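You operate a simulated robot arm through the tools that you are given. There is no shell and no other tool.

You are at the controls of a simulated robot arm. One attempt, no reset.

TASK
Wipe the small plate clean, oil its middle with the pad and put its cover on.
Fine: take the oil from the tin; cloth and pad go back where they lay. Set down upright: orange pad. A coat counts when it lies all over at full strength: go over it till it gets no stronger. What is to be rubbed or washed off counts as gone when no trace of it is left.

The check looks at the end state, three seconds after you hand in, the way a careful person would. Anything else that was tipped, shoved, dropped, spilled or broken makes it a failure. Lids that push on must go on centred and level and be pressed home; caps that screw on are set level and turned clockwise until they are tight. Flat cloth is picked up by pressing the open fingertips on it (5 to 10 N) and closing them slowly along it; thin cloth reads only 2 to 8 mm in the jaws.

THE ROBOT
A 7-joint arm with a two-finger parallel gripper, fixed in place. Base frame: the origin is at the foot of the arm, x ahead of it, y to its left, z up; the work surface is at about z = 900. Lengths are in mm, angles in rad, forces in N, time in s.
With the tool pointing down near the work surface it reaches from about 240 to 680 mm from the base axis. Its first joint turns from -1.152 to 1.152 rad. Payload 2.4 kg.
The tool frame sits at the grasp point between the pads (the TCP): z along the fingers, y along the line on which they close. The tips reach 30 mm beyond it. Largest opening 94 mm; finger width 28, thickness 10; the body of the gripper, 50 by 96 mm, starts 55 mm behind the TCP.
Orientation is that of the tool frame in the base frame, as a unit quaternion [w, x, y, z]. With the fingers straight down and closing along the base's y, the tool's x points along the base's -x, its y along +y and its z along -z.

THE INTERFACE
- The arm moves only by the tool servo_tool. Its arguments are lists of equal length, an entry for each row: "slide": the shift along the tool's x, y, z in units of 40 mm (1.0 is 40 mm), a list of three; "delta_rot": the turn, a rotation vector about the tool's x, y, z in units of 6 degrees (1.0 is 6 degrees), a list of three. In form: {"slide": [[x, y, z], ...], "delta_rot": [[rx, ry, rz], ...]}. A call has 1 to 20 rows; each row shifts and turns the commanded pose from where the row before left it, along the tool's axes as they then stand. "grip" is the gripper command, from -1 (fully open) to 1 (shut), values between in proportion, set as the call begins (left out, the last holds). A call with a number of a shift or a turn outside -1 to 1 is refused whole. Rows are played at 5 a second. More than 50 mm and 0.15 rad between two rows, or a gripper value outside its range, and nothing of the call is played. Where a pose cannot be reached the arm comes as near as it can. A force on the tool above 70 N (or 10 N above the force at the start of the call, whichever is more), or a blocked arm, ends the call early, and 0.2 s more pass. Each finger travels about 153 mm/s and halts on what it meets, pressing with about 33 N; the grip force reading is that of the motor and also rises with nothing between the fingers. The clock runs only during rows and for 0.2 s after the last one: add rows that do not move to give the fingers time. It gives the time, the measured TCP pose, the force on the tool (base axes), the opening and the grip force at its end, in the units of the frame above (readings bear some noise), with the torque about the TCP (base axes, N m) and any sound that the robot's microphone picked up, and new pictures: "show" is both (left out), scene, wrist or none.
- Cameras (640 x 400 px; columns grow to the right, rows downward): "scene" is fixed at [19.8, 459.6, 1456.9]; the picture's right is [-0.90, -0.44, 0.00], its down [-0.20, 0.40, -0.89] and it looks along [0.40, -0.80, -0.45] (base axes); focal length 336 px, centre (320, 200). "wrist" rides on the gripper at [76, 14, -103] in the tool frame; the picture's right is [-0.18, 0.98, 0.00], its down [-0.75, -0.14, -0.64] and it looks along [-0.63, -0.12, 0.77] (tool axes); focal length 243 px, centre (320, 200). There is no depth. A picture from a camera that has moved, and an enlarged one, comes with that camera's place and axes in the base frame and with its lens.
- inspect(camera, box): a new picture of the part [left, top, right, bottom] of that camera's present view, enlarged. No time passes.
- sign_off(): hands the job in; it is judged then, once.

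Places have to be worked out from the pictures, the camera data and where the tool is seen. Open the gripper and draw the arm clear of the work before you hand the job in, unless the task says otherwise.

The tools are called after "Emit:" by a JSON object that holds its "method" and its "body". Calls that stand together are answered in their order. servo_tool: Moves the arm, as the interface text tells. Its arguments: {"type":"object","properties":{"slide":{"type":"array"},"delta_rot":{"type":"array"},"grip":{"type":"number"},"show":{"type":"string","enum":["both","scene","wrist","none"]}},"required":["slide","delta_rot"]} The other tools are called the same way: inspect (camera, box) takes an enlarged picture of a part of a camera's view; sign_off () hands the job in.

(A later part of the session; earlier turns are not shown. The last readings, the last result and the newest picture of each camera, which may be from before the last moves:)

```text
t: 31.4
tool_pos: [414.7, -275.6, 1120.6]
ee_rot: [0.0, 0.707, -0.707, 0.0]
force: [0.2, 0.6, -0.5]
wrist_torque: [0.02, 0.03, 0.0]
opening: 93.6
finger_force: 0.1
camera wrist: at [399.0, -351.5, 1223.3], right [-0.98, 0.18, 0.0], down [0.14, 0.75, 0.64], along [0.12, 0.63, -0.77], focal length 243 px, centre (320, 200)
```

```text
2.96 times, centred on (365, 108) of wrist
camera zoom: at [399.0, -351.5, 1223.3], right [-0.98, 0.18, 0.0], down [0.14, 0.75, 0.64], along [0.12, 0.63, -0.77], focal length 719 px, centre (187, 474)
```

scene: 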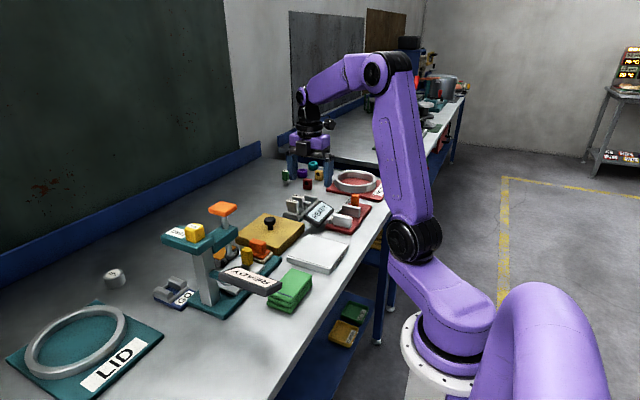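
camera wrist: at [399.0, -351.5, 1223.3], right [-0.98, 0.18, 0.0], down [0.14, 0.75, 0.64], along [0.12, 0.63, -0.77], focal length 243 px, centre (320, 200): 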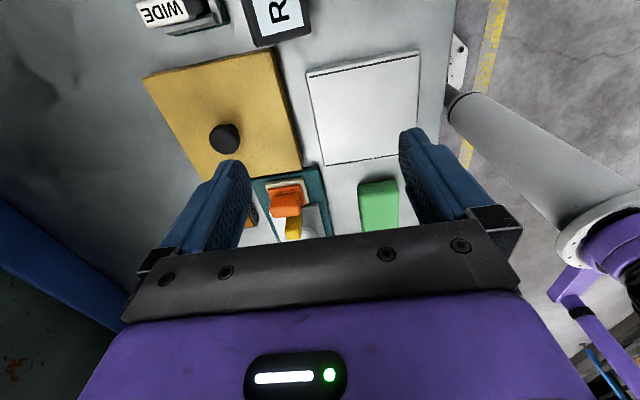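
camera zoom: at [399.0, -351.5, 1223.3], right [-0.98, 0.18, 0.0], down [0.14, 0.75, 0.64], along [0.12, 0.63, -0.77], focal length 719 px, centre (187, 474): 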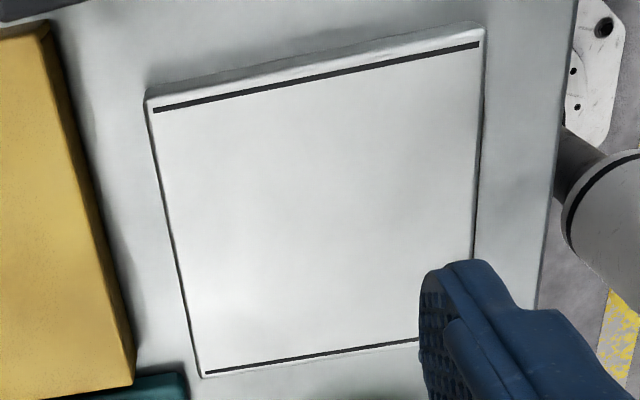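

The plate is clean with no trace left. Next is the pad: I'll turn the gripper back so it closes along y (across the narrow 23 mm handle).

Emit:
{"method": "servo_tool", "body": {"slide": [[0, 0, 0], [0, 0, 0], [0, 0, 0], [0, 0, 0], [0, 0, 0], [0, 0, 0], [0, 0, 0], [0, 0, 0], [0, 0, 0], [0, 0, 0], [0, 0, 0], [0, 0, 0], [0, 0, 0], [0, 0, 0], [0, 0, 0], [0, 0.9, 0], [0, 0.9, 0], [0, 0.9, 0], [0, 0.9, 0], [0, 0, 0]], "delta_rot": [[0, 0, 1], [0, 0, 1], [0, 0, 1], [0, 0, 1], [0, 0, 1], [0, 0, 1], [0, 0, 1], [0, 0, 1], [0, 0, 1], [0, 0, 1], [0, 0, 1], [0, 0, 1], [0, 0, 1], [0, 0, 1], [0, 0, 1], [0, 0, 0], [0, 0, 0], [0, 0, 0], [0, 0, 0], [0, 0, 0]], "grip": 0.234}}

Emit:
{"method": "inspect", "body": {"camera": "wrist", "box": [240, 60, 440, 240]}}

Emit:
{"method": "inspect", "body": {"camera": "scene", "box": [200, 190, 320, 280]}}

```text
t: 35.6
tool_pos: [412.9, -130.6, 1121.2]
ee_rot: [0.001, 0.0, 1.0, 0.0]
force: [0.3, -0.3, -0.1]
wrist_torque: [-0.02, 0.0, 0.01]
opening: 35.8
finger_force: 0.1
camera wrist: at [335.7, -116.1, 1223.4], right [0.18, 0.98, 0.0], down [0.75, -0.14, 0.64], along [0.63, -0.12, -0.77], focal length 243 px, centre (320, 200)
```

scene: 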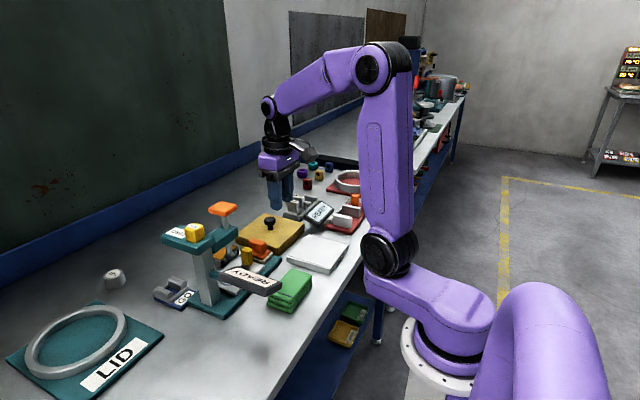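
wrist: 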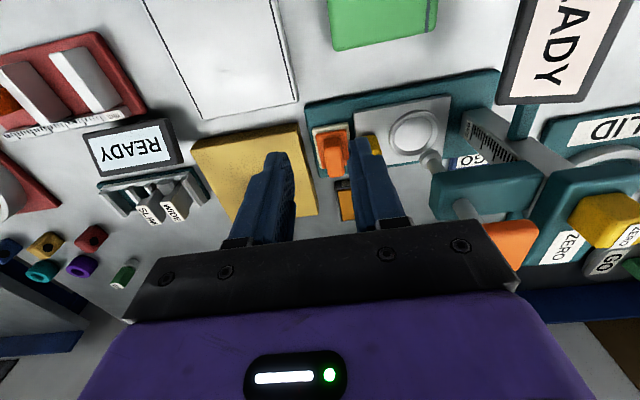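

```text
2.22 times, centred on (340, 150) of wrist
camera zoom: at [335.7, -116.1, 1223.4], right [0.18, 0.98, 0.0], down [0.75, -0.14, 0.64], along [0.63, -0.12, -0.77], focal length 539 px, centre (276, 311)
```

zoom: 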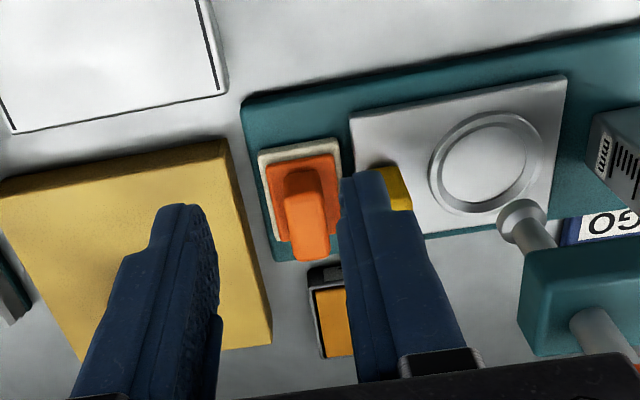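

```text
4.44 times, centred on (260, 235) of scene
camera zoom: at [19.8, 459.6, 1456.9], right [-0.9, -0.44, 0.0], down [-0.2, 0.4, -0.89], along [0.4, -0.8, -0.45], focal length 1495 px, centre (587, 44)
```

zoom: 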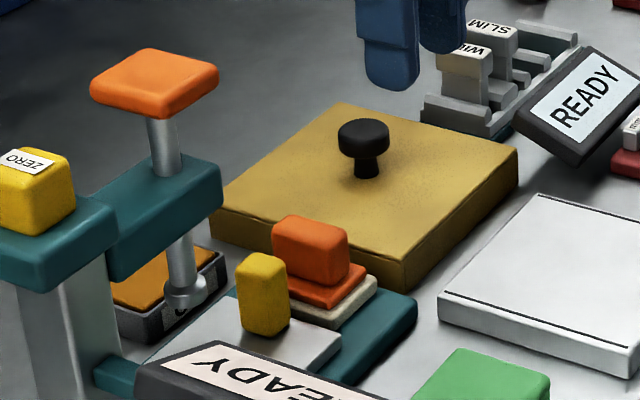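

The handle sits at about x 475–514, y -140…-119, top about z 962. I'll move above it with the jaws preset to 36 mm (to clear the yellow block) and descend part-way.

Emit:
{"method": "servo_tool", "body": {"slide": [[-0.7, 0.035, 0], [-0.7, 0, 0], [-0.617, 0, 0], [0, 0, 1], [0, 0, 1], [0, 0, 0.8], [0, 0, 0]], "delta_rot": [[0, 0, 0], [0, 0, 0], [0, 0, 0], [0, 0, 0], [0, 0, 0], [0, 0, 0], [0, 0, 0]]}}

Emit:
{"method": "inspect", "body": {"camera": "wrist", "box": [220, 60, 440, 240]}}

Emit:
{"method": "inspect", "body": {"camera": "scene", "box": [200, 190, 320, 280]}}

```text
t: 37.2
tool_pos: [494.5, -130.4, 1008.0]
ee_rot: [0.0, 0.0, 1.0, 0.001]
force: [-0.2, 0.1, 0.8]
wrist_torque: [0.01, 0.03, 0.01]
opening: 36.1
finger_force: 0.0
camera wrist: at [417.3, -115.0, 1111.8], right [0.18, 0.98, 0.0], down [0.75, -0.14, 0.64], along [0.63, -0.12, -0.77], focal length 243 px, centre (320, 200)
```

scene: 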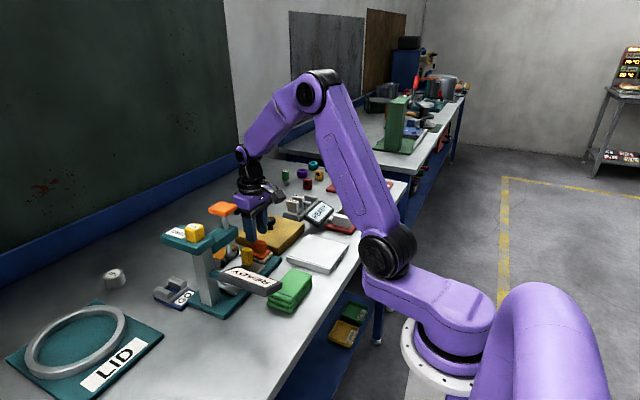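
wrist: 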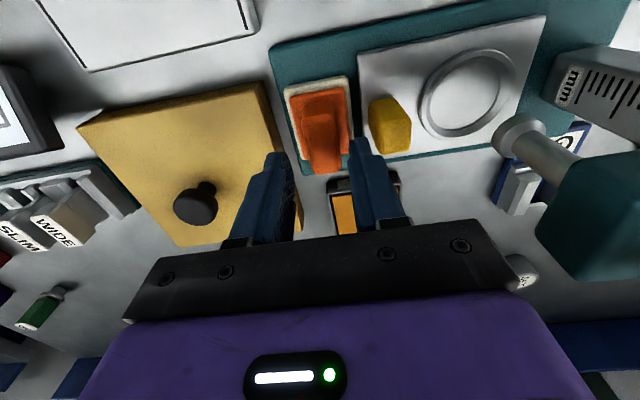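

```text
2.22 times, centred on (330, 150) of wrist
camera zoom: at [417.3, -115.0, 1111.8], right [0.18, 0.98, 0.0], down [0.75, -0.14, 0.64], along [0.63, -0.12, -0.77], focal length 539 px, centre (298, 311)
```

zoom: 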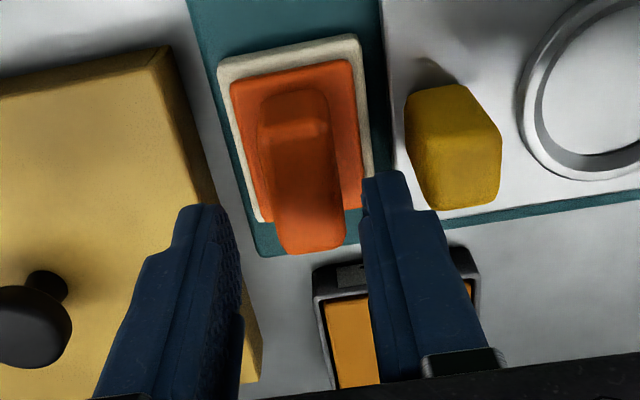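

```text
4.44 times, centred on (260, 235) of scene
camera zoom: at [19.8, 459.6, 1456.9], right [-0.9, -0.44, 0.0], down [-0.2, 0.4, -0.89], along [0.4, -0.8, -0.45], focal length 1495 px, centre (587, 44)
```

zoom: 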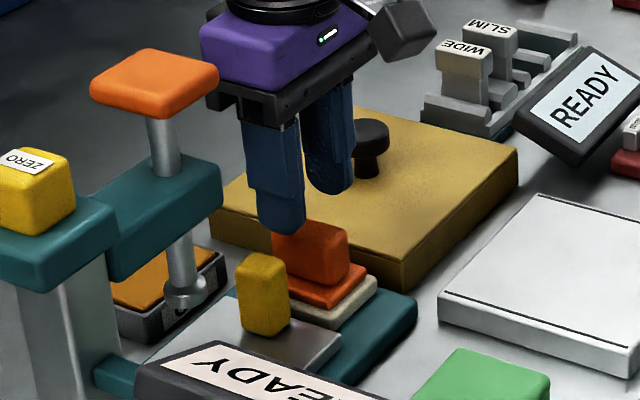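

Aligned well: handle centre about y -128, yellow block from y -93. I'll narrow the jaws to 33 mm for more margin and descend to the handle.

Emit:
{"method": "servo_tool", "body": {"slide": [[0, 0.0125, 0], [0, 0, 0.5], [0, 0, 0.4], [0, 0, 0.2], [0, 0, 0]], "delta_rot": [[0, 0, 0], [0, 0, 0], [0, 0, 0], [0, 0, 0], [0, 0, 0]], "grip": 0.298}}

Emit:
{"method": "inspect", "body": {"camera": "scene", "box": [200, 190, 320, 280]}}

Emit:
{"method": "inspect", "body": {"camera": "wrist", "box": [220, 60, 440, 240]}}

```text
t: 38.4
tool_pos: [495.4, -129.5, 966.2]
ee_rot: [0.001, 0.0, 1.0, 0.0]
force: [-1.5, -0.5, 7.4]
wrist_torque: [0.05, 0.12, -0.01]
opening: 32.8
finger_force: 0.1
camera wrist: at [417.4, -114.4, 1068.9], right [0.18, 0.98, 0.0], down [0.75, -0.14, 0.64], along [0.63, -0.12, -0.77], focal length 243 px, centre (320, 200)
```

scene: 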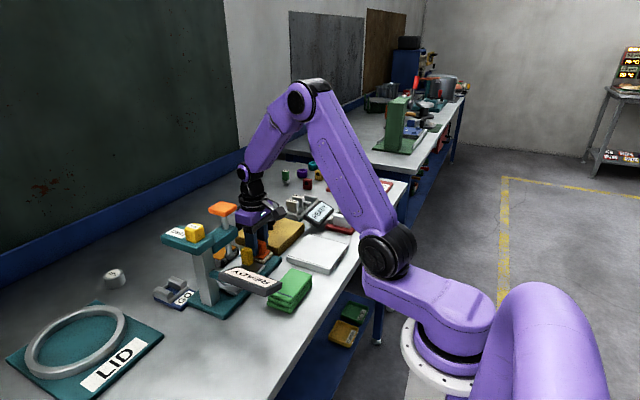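
wrist: 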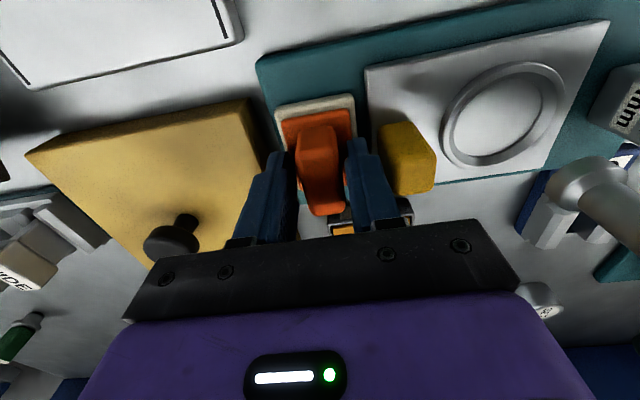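

```text
4.44 times, centred on (260, 235) of scene
camera zoom: at [19.6, 459.6, 1456.9], right [-0.9, -0.44, 0.0], down [-0.2, 0.4, -0.89], along [0.4, -0.8, -0.45], focal length 1495 px, centre (587, 44)
```

zoom: 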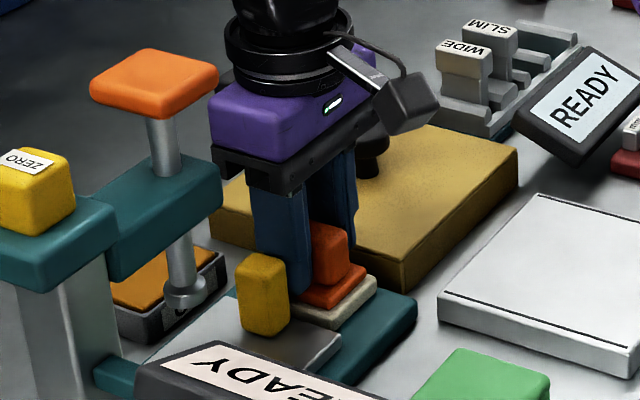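

```text
2.22 times, centred on (330, 150) of wrist
camera zoom: at [417.4, -114.4, 1068.9], right [0.18, 0.98, 0.0], down [0.75, -0.14, 0.64], along [0.63, -0.12, -0.77], focal length 539 px, centre (298, 311)
```

zoom: 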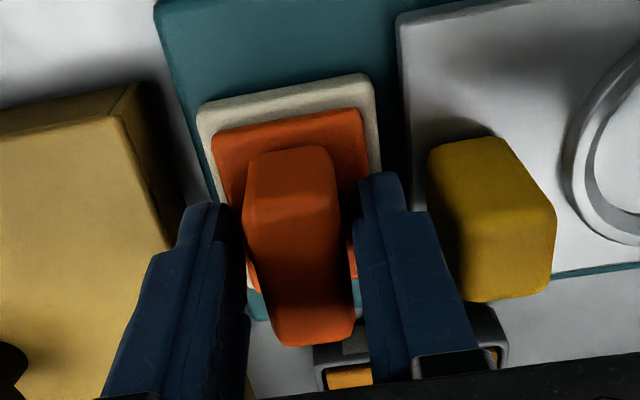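

The tips just touch the pad's orange flange (7 N). I'll raise 2 mm and close on the handle.

Emit:
{"method": "servo_tool", "body": {"slide": [[0, 0, -0.05], [0, 0, 0]], "delta_rot": [[0, 0, 0], [0, 0, 0]], "show": "none"}}

Emit:
{"method": "servo_tool", "body": {"slide": [[0, 0, 0], [0, 0, 0], [0, 0, 0], [0, 0, 0]], "delta_rot": [[0, 0, 0], [0, 0, 0], [0, 0, 0], [0, 0, 0]], "grip": 1}}

Emit:
{"method": "inspect", "body": {"camera": "wrist", "box": [220, 60, 440, 240]}}

```text
t: 39.0
tool_pos: [494.2, -128.5, 967.2]
ee_rot: [0.0, 0.0, 1.0, 0.0]
force: [-0.1, 0.4, 0.0]
wrist_torque: [0.01, 0.02, 0.0]
opening: 32.9
finger_force: 0.0
```

```text
t: 40.0
tool_pos: [494.6, -128.7, 968.5]
ee_rot: [0.0, 0.0, 1.0, 0.0]
force: [0.2, -1.4, 0.1]
wrist_torque: [-0.04, 0.02, -0.01]
opening: 25.8
finger_force: 32.5
camera wrist: at [417.1, -114.1, 1070.5], right [0.18, 0.98, 0.0], down [0.75, -0.14, 0.64], along [0.63, -0.12, -0.77], focal length 243 px, centre (320, 200)
```

scene: 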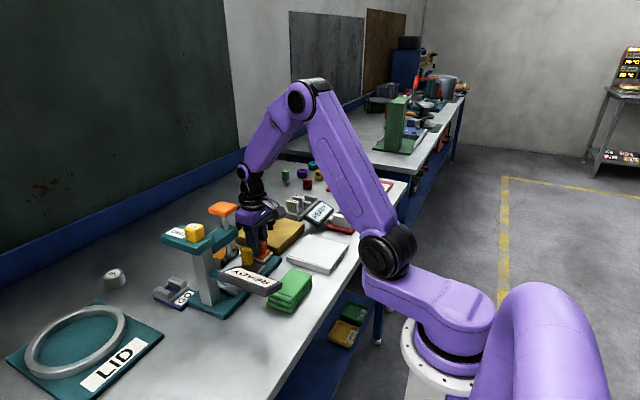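
wrist: 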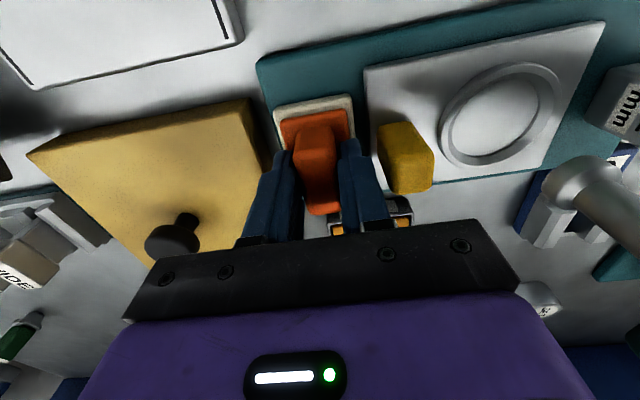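

```text
2.22 times, centred on (330, 150) of wrist
camera zoom: at [417.1, -114.1, 1070.5], right [0.18, 0.98, 0.0], down [0.75, -0.14, 0.64], along [0.63, -0.12, -0.77], focal length 539 px, centre (298, 311)
```

zoom: 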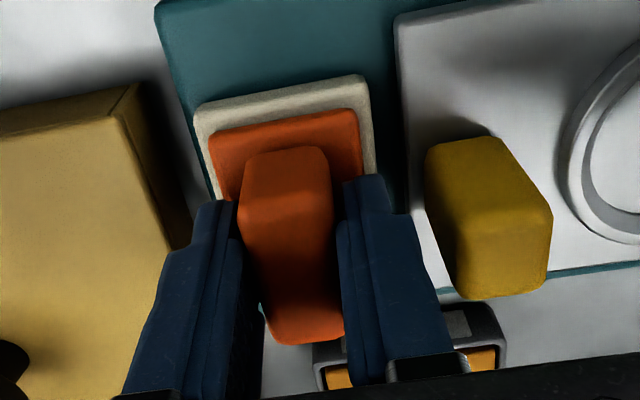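

The handle is held (25.8 mm). I'll lift straight up and check, then look at the tin's exact position.

Emit:
{"method": "servo_tool", "body": {"slide": [[0, 0, -0.5], [0, 0, -1], [0, 0, -1], [0, 0, 0]], "delta_rot": [[0, 0, 0], [0, 0, 0], [0, 0, 0], [0, 0, 0]]}}

Emit:
{"method": "inspect", "body": {"camera": "scene", "box": [200, 180, 320, 270]}}

Emit:
{"method": "inspect", "body": {"camera": "wrist", "box": [220, 60, 440, 240]}}

```text
t: 41.0
tool_pos: [493.3, -131.0, 1065.9]
ee_rot: [-0.001, 0.0, 1.0, 0.001]
force: [-0.7, 0.0, -1.8]
wrist_torque: [-0.03, 0.0, 0.02]
opening: 25.8
finger_force: 32.6
camera wrist: at [416.1, -115.8, 1169.6], right [0.18, 0.98, 0.0], down [0.75, -0.14, 0.64], along [0.63, -0.12, -0.77], focal length 243 px, centre (320, 200)
```

scene: 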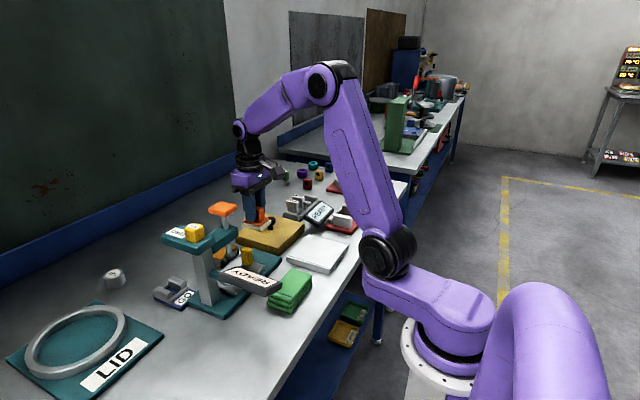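
wrist: 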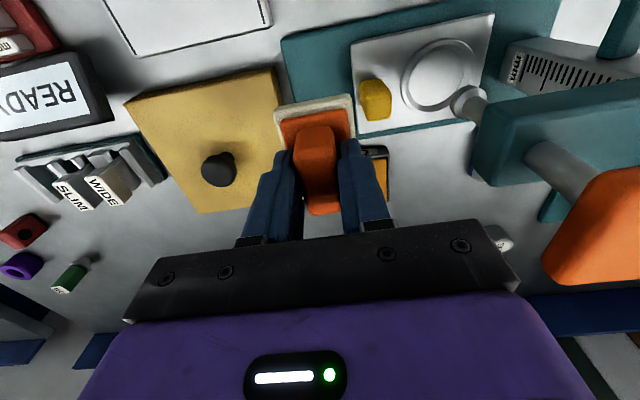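

```text
4.44 times, centred on (260, 225) of scene
camera zoom: at [19.8, 459.6, 1456.9], right [-0.9, -0.44, 0.0], down [-0.2, 0.4, -0.89], along [0.4, -0.8, -0.45], focal length 1495 px, centre (587, 89)
```

zoom: 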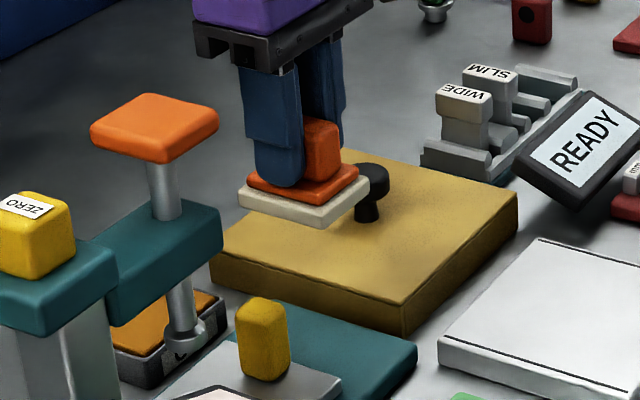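

```text
2.22 times, centred on (330, 150) of wrist
camera zoom: at [416.1, -115.8, 1169.6], right [0.18, 0.98, 0.0], down [0.75, -0.14, 0.64], along [0.63, -0.12, -0.77], focal length 539 px, centre (298, 311)
```

zoom: 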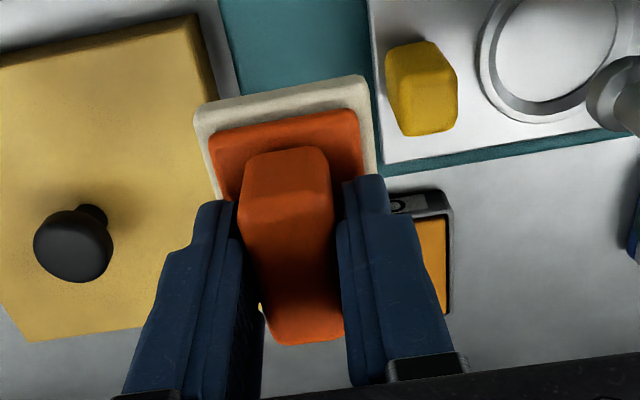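

Pad came up level. I'll shift sideways toward -y a bit so the tin is visible beside the fingers and I can locate its opening.

Emit:
{"method": "servo_tool", "body": {"slide": [[0, -0.8, 0], [0, -0.8, 0], [0, -0.65, 0], [0, 0, 0]], "delta_rot": [[0, 0, 0], [0, 0, 0], [0, 0, 0], [0, 0, 0]]}}

Emit:
{"method": "inspect", "body": {"camera": "wrist", "box": [370, 100, 530, 220]}}

Emit:
{"method": "inspect", "body": {"camera": "scene", "box": [210, 200, 310, 270]}}

```text
t: 42.0
tool_pos: [493.1, -219.7, 1066.0]
ee_rot: [0.0, 0.0, 1.0, 0.0]
force: [-0.6, 0.1, -0.8]
wrist_torque: [-0.01, 0.0, -0.01]
opening: 25.6
finger_force: 32.6
camera wrist: at [416.3, -204.7, 1169.2], right [0.18, 0.98, 0.0], down [0.75, -0.14, 0.64], along [0.63, -0.12, -0.77], focal length 243 px, centre (320, 200)
```

scene: 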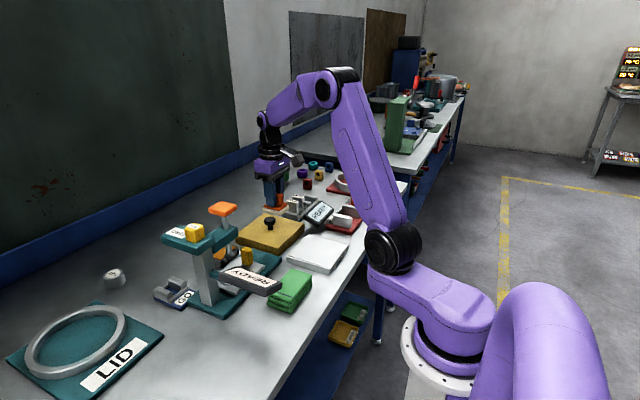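
wrist: 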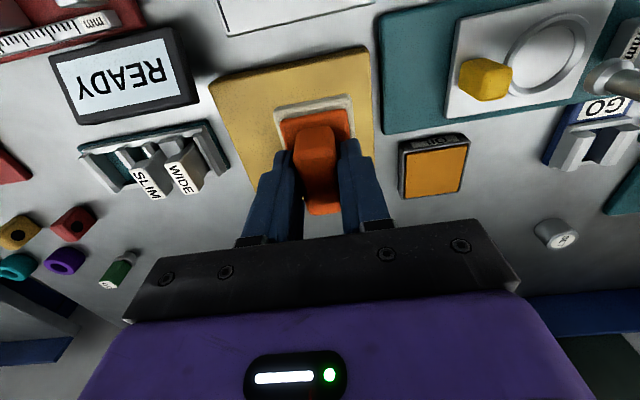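

```text
3.33 times, centred on (450, 160) of wrist
camera zoom: at [416.3, -204.7, 1169.2], right [0.18, 0.98, 0.0], down [0.75, -0.14, 0.64], along [0.63, -0.12, -0.77], focal length 809 px, centre (-113, 333)
```

zoom: 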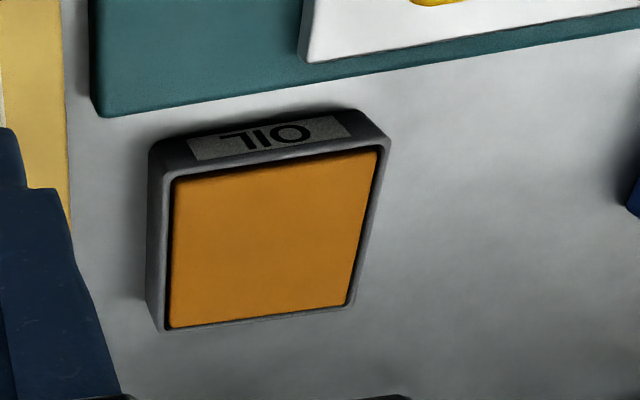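

```text
5.71 times, centred on (260, 235) of scene
camera zoom: at [19.8, 459.6, 1456.9], right [-0.9, -0.44, 0.0], down [-0.2, 0.4, -0.89], along [0.4, -0.8, -0.45], focal length 1922 px, centre (663, 0)
```

zoom: 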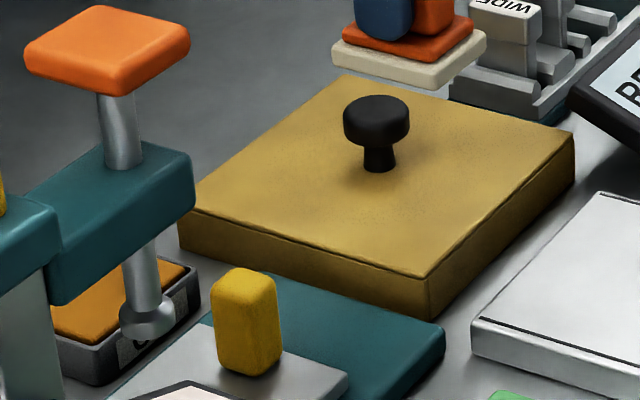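

Tin opening measures about x 569–636, y -135…-68 (centre ≈ (602, -101)), rim near z 926; the pad (≈57 x 48) fits. I'll move above it, staying clear of the gauge.

Emit:
{"method": "servo_tool", "body": {"slide": [[-0.9, 0, 0], [-0.9, 0, 0], [-0.9, 0, 0], [0, 0.98, 0], [0, 0.98, 0], [0, 0.98, 0], [0, 0, 0.9], [0, 0, 0]], "delta_rot": [[0, 0, 0], [0, 0, 0], [0, 0, 0], [0, 0, 0], [0, 0, 0], [0, 0, 0], [0, 0, 0], [0, 0, 0]]}}

Emit:
{"method": "inspect", "body": {"camera": "scene", "box": [190, 170, 310, 260]}}

Emit:
{"method": "inspect", "body": {"camera": "wrist", "box": [220, 60, 440, 240]}}

```text
t: 43.8
tool_pos: [603.7, -102.3, 1031.9]
ee_rot: [0.001, 0.0, 1.0, 0.0]
force: [0.5, 0.0, -1.2]
wrist_torque: [0.01, -0.01, -0.02]
opening: 25.5
finger_force: 32.9
camera wrist: at [526.2, -86.7, 1134.5], right [0.18, 0.98, 0.0], down [0.75, -0.14, 0.64], along [0.63, -0.12, -0.77], focal length 243 px, centre (320, 200)
```

scene: 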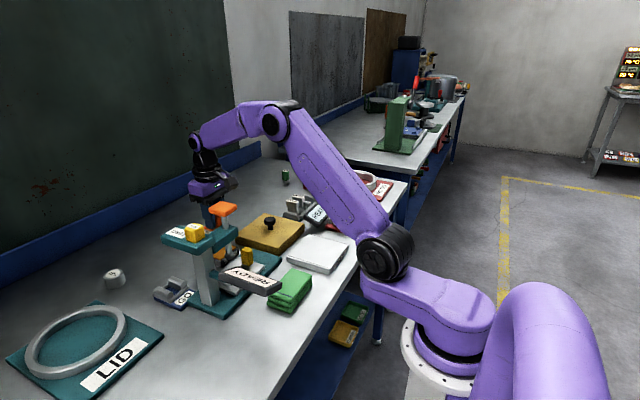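
wrist: 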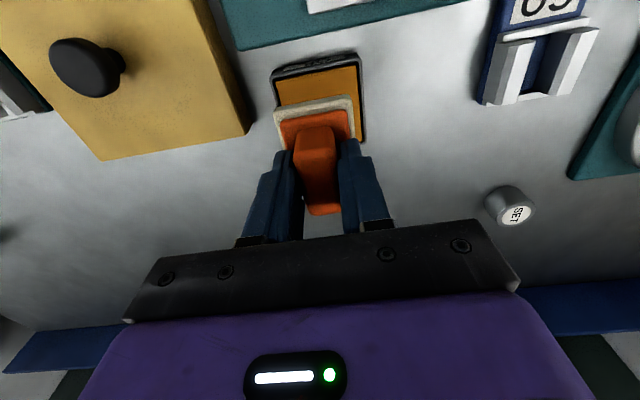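

```text
4.44 times, centred on (250, 215) of scene
camera zoom: at [19.8, 459.6, 1456.9], right [-0.9, -0.44, 0.0], down [-0.2, 0.4, -0.89], along [0.4, -0.8, -0.45], focal length 1495 px, centre (631, 133)
```

zoom: 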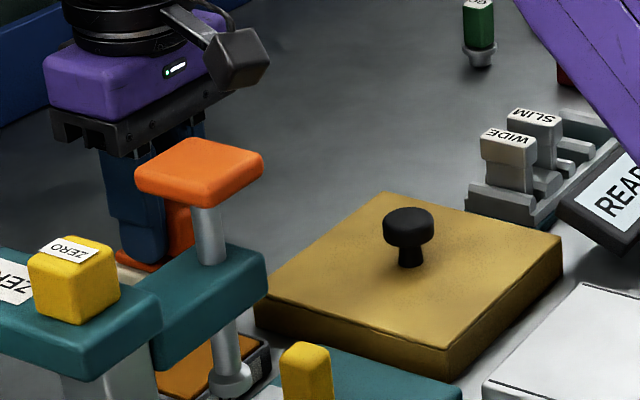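

```text
2.22 times, centred on (330, 150) of wrist
camera zoom: at [526.2, -86.7, 1134.5], right [0.18, 0.98, 0.0], down [0.75, -0.14, 0.64], along [0.63, -0.12, -0.77], focal length 539 px, centre (298, 311)
```

zoom: 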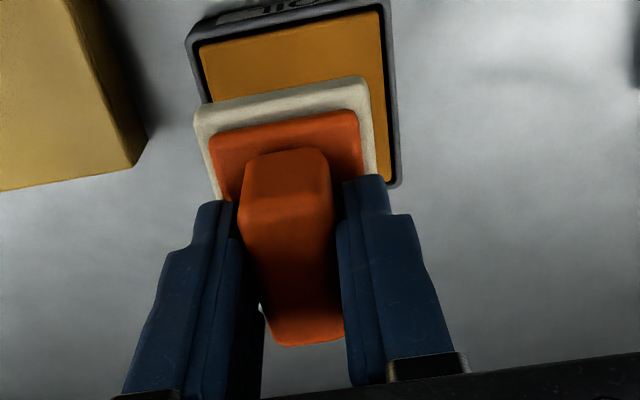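

Pad is aligned inside the tin's opening. I'll lower to just above the rim, then feel for contact in small steps.

Emit:
{"method": "servo_tool", "body": {"slide": [[-0.025, 0.015, 0.5], [0, 0, 0.5], [0, 0, 0.1], [0, 0, 0]], "delta_rot": [[0, 0, 0], [0, 0, 0], [0, 0, 0], [0, 0, 0]], "show": "wrist"}}

Emit:
{"method": "inspect", "body": {"camera": "wrist", "box": [220, 60, 440, 240]}}

Emit:
{"method": "inspect", "body": {"camera": "scene", "box": [190, 180, 290, 260]}}

```text
t: 44.8
tool_pos: [603.8, -99.9, 987.6]
ee_rot: [0.0, 0.0, 1.0, 0.0]
force: [0.5, -0.9, -1.2]
wrist_torque: [-0.02, -0.03, -0.02]
opening: 25.6
finger_force: 33.2
camera wrist: at [526.8, -85.6, 1090.2], right [0.18, 0.98, 0.0], down [0.75, -0.14, 0.64], along [0.63, -0.12, -0.77], focal length 243 px, centre (320, 200)
```

wrist: 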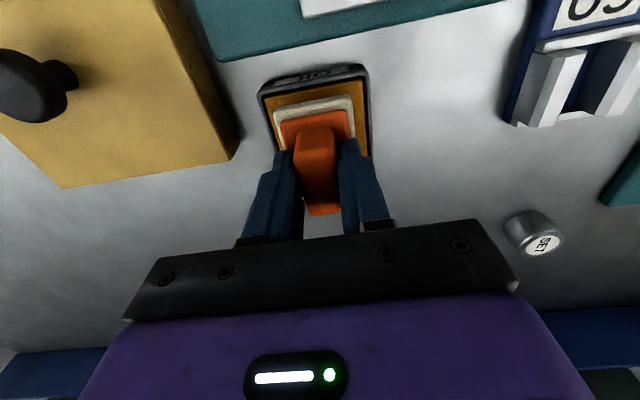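

```text
2.22 times, centred on (330, 150) of wrist
camera zoom: at [526.8, -85.6, 1090.2], right [0.18, 0.98, 0.0], down [0.75, -0.14, 0.64], along [0.63, -0.12, -0.77], focal length 539 px, centre (298, 311)
```

zoom: 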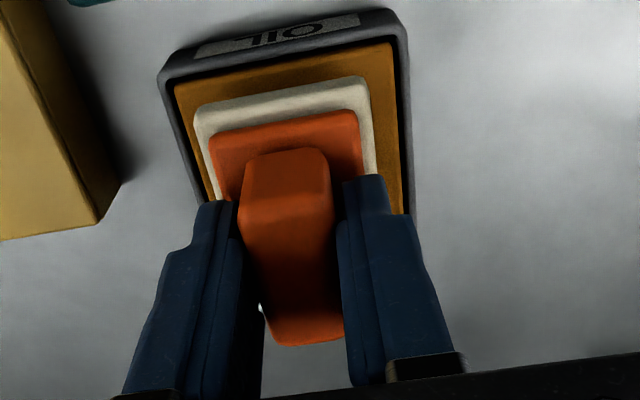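

```text
5.00 times, centred on (240, 220) of scene
camera zoom: at [19.8, 459.6, 1456.9], right [-0.9, -0.44, 0.0], down [-0.2, 0.4, -0.89], along [0.4, -0.8, -0.45], focal length 1682 px, centre (720, 100)
```

zoom: 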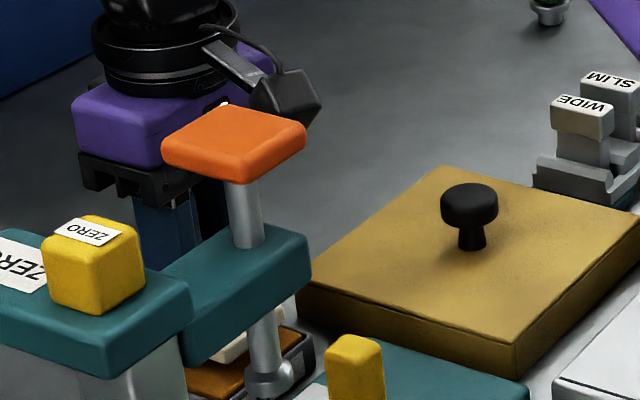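

Nicely centred. Stepping down in small increments and watching the force.

Emit:
{"method": "servo_tool", "body": {"slide": [[0, 0, 0.1], [0, 0, 0.1], [0, 0, 0]], "delta_rot": [[0, 0, 0], [0, 0, 0], [0, 0, 0]], "show": "none"}}

Emit:
{"method": "servo_tool", "body": {"slide": [[0, 0, 0.05], [0, 0, 0]], "delta_rot": [[0, 0, 0], [0, 0, 0]], "show": "wrist"}}

```text
t: 45.6
tool_pos: [603.9, -100.7, 979.2]
ee_rot: [0.0, -0.001, 1.0, -0.001]
force: [-0.3, -1.0, -0.6]
wrist_torque: [-0.05, -0.02, 0.0]
opening: 25.5
finger_force: 33.1
```

```text
t: 46.2
tool_pos: [603.6, -100.9, 977.9]
ee_rot: [0.0, 0.001, 1.0, -0.001]
force: [-0.7, -0.2, 0.0]
wrist_torque: [-0.01, 0.01, 0.01]
opening: 26.0
finger_force: 33.1
camera wrist: at [526.0, -86.1, 1080.8], right [0.18, 0.98, 0.0], down [0.75, -0.14, 0.64], along [0.63, -0.12, -0.77], focal length 243 px, centre (320, 200)
```

wrist: 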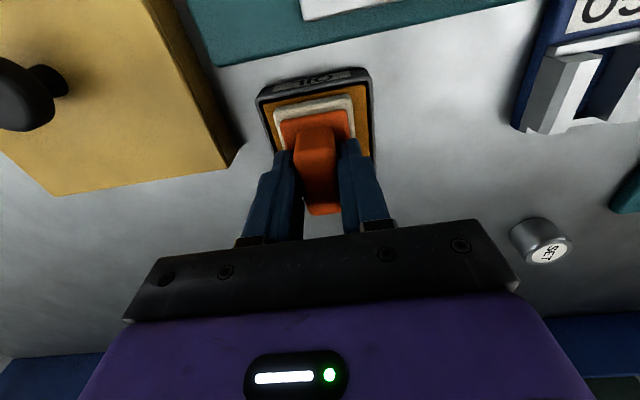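

Emit:
{"method": "servo_tool", "body": {"slide": [[0, 0, 0.05], [0, 0, 0.05], [0, 0, 0]], "delta_rot": [[0, 0, 0], [0, 0, 0], [0, 0, 0]], "show": "none"}}

Emit:
{"method": "inspect", "body": {"camera": "wrist", "box": [220, 60, 440, 240]}}

```text
t: 47.0
tool_pos: [604.0, -101.0, 975.7]
ee_rot: [0.001, 0.0, 1.0, 0.0]
force: [-5.9, 0.4, 21.0]
wrist_torque: [0.01, 0.45, 0.01]
opening: 25.6
finger_force: 33.0
```

```text
2.22 times, centred on (330, 150) of wrist
camera zoom: at [525.8, -85.9, 1077.9], right [0.18, 0.98, 0.0], down [0.75, -0.14, 0.64], along [0.63, -0.12, -0.76], focal length 539 px, centre (298, 311)
```

zoom: 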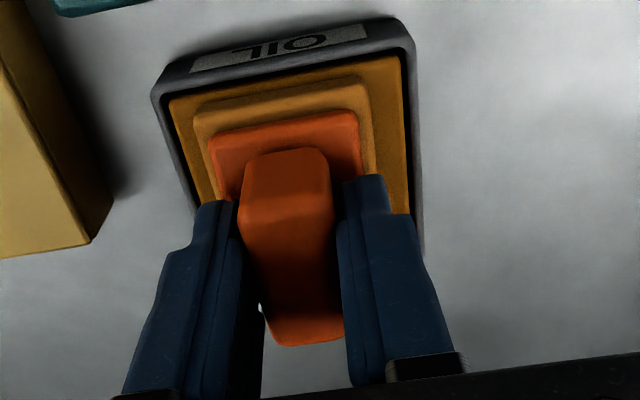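

The pad's face took the oil colour at ~21 N. I'll hold briefly, then lift and go back the same safe way toward the plate.

Emit:
{"method": "servo_tool", "body": {"slide": [[0, 0, 0], [0, 0, 0], [0, 0, 0], [0, 0, -0.3], [0, 0, -1], [0, 0, -1], [0, -0.9, 0], [0, -0.9, 0], [0, -0.9, 0], [0, -0.4, 0], [1, 0, 0], [1, 0, 0], [1, 0, 0], [1, 0, 0], [1, 0, 0], [0.97, 0, 0], [0, 0, 0]], "delta_rot": [[0, 0, 0], [0, 0, 0], [0, 0, 0], [0, 0, 0], [0, 0, 0], [0, 0, 0], [0, 0, 0], [0, 0, 0], [0, 0, 0], [0, 0, 0], [0, 0, 0], [0, 0, 0], [0, 0, 0], [0, 0, 0], [0, 0, 0], [0, 0, 0], [0, 0, 0]]}}

Emit:
{"method": "inspect", "body": {"camera": "scene", "box": [250, 160, 370, 270]}}

```text
t: 50.6
tool_pos: [363.2, -225.4, 1064.5]
ee_rot: [0.0, 0.0, 1.0, 0.0]
force: [-0.1, 0.6, -1.0]
wrist_torque: [-0.02, 0.02, -0.01]
opening: 25.6
finger_force: 32.9
camera wrist: at [286.0, -210.1, 1167.3], right [0.18, 0.98, 0.0], down [0.75, -0.14, 0.64], along [0.63, -0.12, -0.77], focal length 243 px, centre (320, 200)
```

scene: 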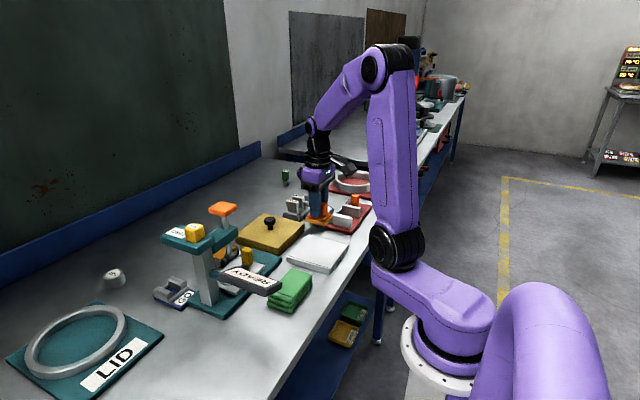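
wrist: 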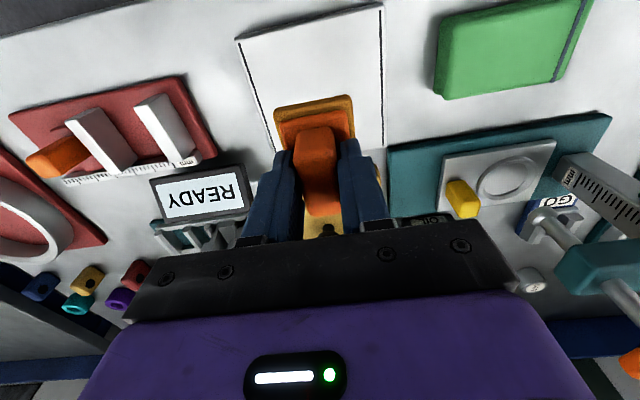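

```text
3.64 times, centred on (310, 215) of scene
camera zoom: at [19.8, 459.6, 1456.9], right [-0.9, -0.44, 0.0], down [-0.2, 0.4, -0.89], along [0.4, -0.8, -0.45], focal length 1223 px, centre (356, 146)
```

zoom: 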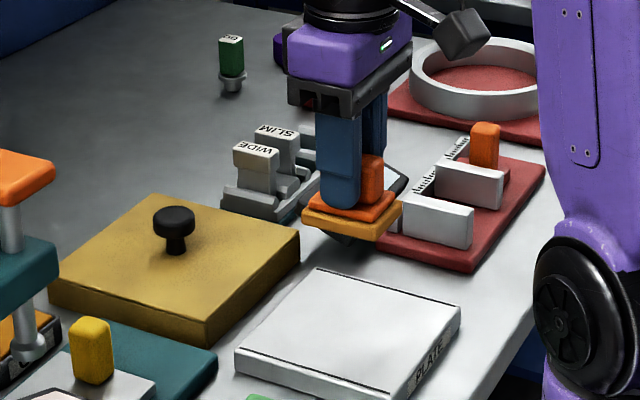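

Pad is oiled and over the plate centre. Lowering toward the plate, then feeling for contact.

Emit:
{"method": "servo_tool", "body": {"slide": [[0, 0, 1], [0, 0, 0.8], [0, 0, 0.3], [0, 0, 0.1], [0, 0, 0]], "delta_rot": [[0, 0, 0], [0, 0, 0], [0, 0, 0], [0, 0, 0], [0, 0, 0]], "show": "none"}}

Emit:
{"method": "servo_tool", "body": {"slide": [[0, 0, 0.05], [0, 0, 0]], "delta_rot": [[0, 0, 0], [0, 0, 0]], "show": "none"}}

Emit:
{"method": "servo_tool", "body": {"slide": [[0, 0, 0.05], [0, 0, 0]], "delta_rot": [[0, 0, 0], [0, 0, 0]], "show": "scene"}}

```text
t: 51.8
tool_pos: [363.0, -224.9, 977.6]
ee_rot: [0.001, 0.001, 1.0, 0.0]
force: [-0.8, 0.7, -0.5]
wrist_torque: [-0.02, 0.05, -0.04]
opening: 25.8
finger_force: 32.4
```

```text
t: 52.4
tool_pos: [363.2, -224.7, 974.6]
ee_rot: [-0.001, 0.001, 1.0, -0.001]
force: [-0.1, -0.2, -0.4]
wrist_torque: [0.0, -0.01, 0.03]
opening: 25.4
finger_force: 33.4
```

```text
t: 53.0
tool_pos: [363.7, -224.7, 973.4]
ee_rot: [-0.001, 0.0, 1.0, 0.0]
force: [-0.4, -0.5, -0.6]
wrist_torque: [0.03, 0.0, 0.0]
opening: 25.7
finger_force: 33.1
```

scene: 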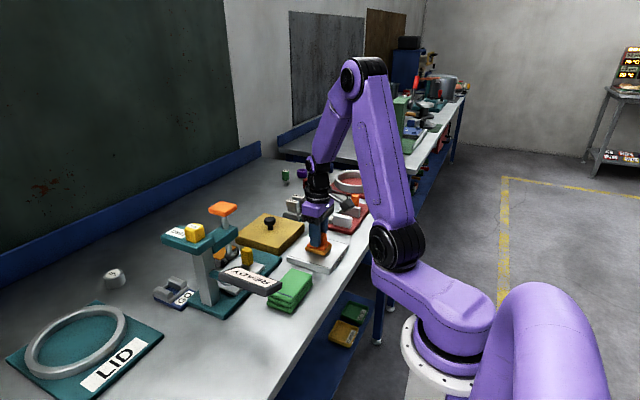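

No contact yet at about 974; continuing down in small steps.

Emit:
{"method": "servo_tool", "body": {"slide": [[0, 0, 0.04], [0, 0, 0]], "delta_rot": [[0, 0, 0], [0, 0, 0]], "show": "none"}}

Emit:
{"method": "servo_tool", "body": {"slide": [[0, 0, 0.03], [0, 0, 0]], "delta_rot": [[0, 0, 0], [0, 0, 0]], "show": "none"}}

```text
t: 53.6
tool_pos: [364.4, -224.8, 972.4]
ee_rot: [0.0, 0.0, 1.0, 0.0]
force: [0.6, -0.2, -0.7]
wrist_torque: [0.02, 0.01, 0.01]
opening: 25.6
finger_force: 33.2
```

```text
t: 54.2
tool_pos: [365.6, -224.9, 970.2]
ee_rot: [0.0, 0.0, 1.0, 0.0]
force: [-0.3, 0.2, -0.7]
wrist_torque: [-0.02, 0.02, -0.03]
opening: 25.4
finger_force: 33.1
```

Emit:
{"method": "servo_tool", "body": {"slide": [[0, 0, 0.03], [0, 0, 0]], "delta_rot": [[0, 0, 0], [0, 0, 0]], "show": "none"}}

Emit:
{"method": "servo_tool", "body": {"slide": [[0, 0, 0.03], [0, 0, 0]], "delta_rot": [[0, 0, 0], [0, 0, 0]], "show": "none"}}

Emit:
{"method": "inspect", "body": {"camera": "scene", "box": [270, 210, 370, 280]}}

```text
t: 54.8
tool_pos: [364.4, -225.4, 971.3]
ee_rot: [0.001, 0.0, 1.0, 0.0]
force: [-2.9, 1.0, 13.3]
wrist_torque: [0.03, -0.22, 0.06]
opening: 25.9
finger_force: 33.0
```

```text
t: 55.4
tool_pos: [364.7, -225.1, 969.7]
ee_rot: [0.001, 0.0, 1.0, 0.0]
force: [-5.8, 2.4, 39.3]
wrist_torque: [0.1, 0.15, -0.02]
opening: 25.6
finger_force: 32.4
```

```text
5.71 times, centred on (320, 245) of scene
camera zoom: at [19.1, 460.0, 1456.8], right [-0.9, -0.44, 0.0], down [-0.2, 0.4, -0.89], along [0.4, -0.8, -0.45], focal length 1922 px, centre (320, -57)
```

zoom: 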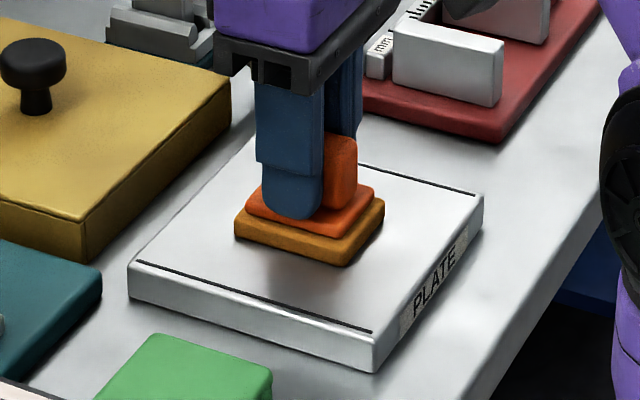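

Contact made (13 N at 970, 39 N now). I'll ease to about 20 N and run a raster over the middle.

Emit:
{"method": "servo_tool", "body": {"slide": [[0, 0, -0.015], [-0.2, 0, 0], [-0.2, 0, 0], [0.2, 0, 0], [0.2, 0, 0], [0.2, 0, 0], [0.2, 0, 0], [-0.2, 0, 0], [-0.2, 0, 0]], "delta_rot": [[0, 0, 0], [0, 0, 0], [0, 0, 0], [0, 0, 0], [0, 0, 0], [0, 0, 0], [0, 0, 0], [0, 0, 0], [0, 0, 0]]}}

Emit:
{"method": "inspect", "body": {"camera": "scene", "box": [270, 210, 370, 280]}}

Emit:
{"method": "inspect", "body": {"camera": "wrist", "box": [200, 20, 440, 240]}}

```text
t: 57.4
tool_pos: [362.6, -225.6, 969.8]
ee_rot: [-0.001, 0.001, 1.0, -0.001]
force: [-16.5, -3.6, 45.5]
wrist_torque: [-0.19, 0.36, -0.03]
opening: 25.5
finger_force: 33.2
camera wrist: at [285.1, -210.0, 1072.7], right [0.19, 0.98, 0.0], down [0.75, -0.14, 0.64], along [0.63, -0.12, -0.77], focal length 243 px, centre (320, 200)
```

scene: 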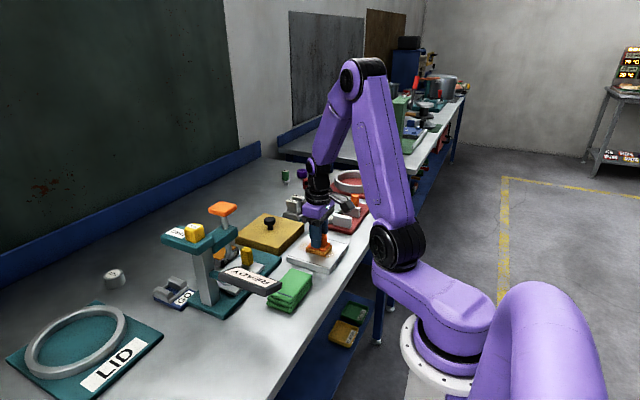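
wrist: 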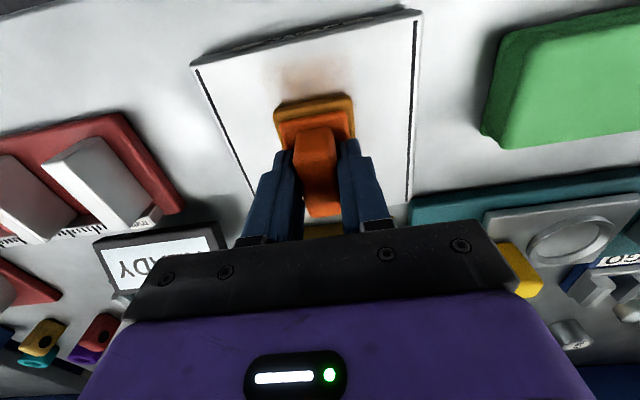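

```text
5.71 times, centred on (320, 245) of scene
camera zoom: at [18.8, 459.9, 1456.8], right [-0.9, -0.44, 0.0], down [-0.2, 0.4, -0.89], along [0.4, -0.8, -0.45], focal length 1922 px, centre (320, -57)
```

zoom: 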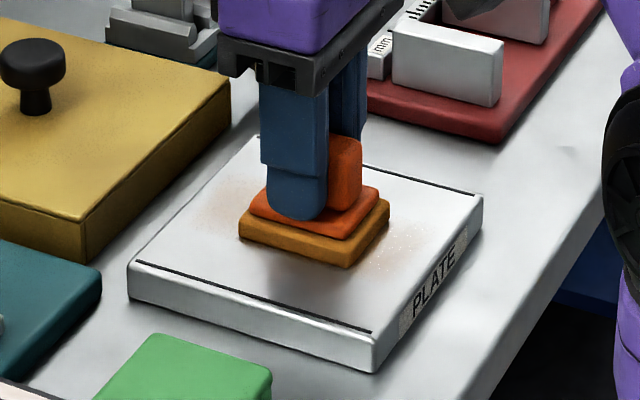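

```text
1.82 times, centred on (320, 130) of wrist
camera zoom: at [285.1, -210.0, 1072.7], right [0.19, 0.98, 0.0], down [0.75, -0.14, 0.64], along [0.63, -0.12, -0.77], focal length 441 px, centre (320, 327)
```

zoom: 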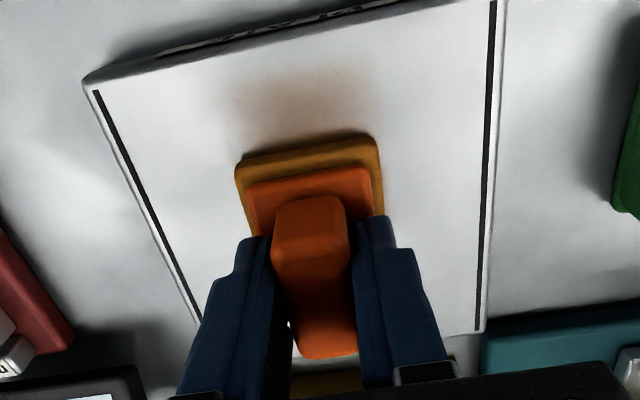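

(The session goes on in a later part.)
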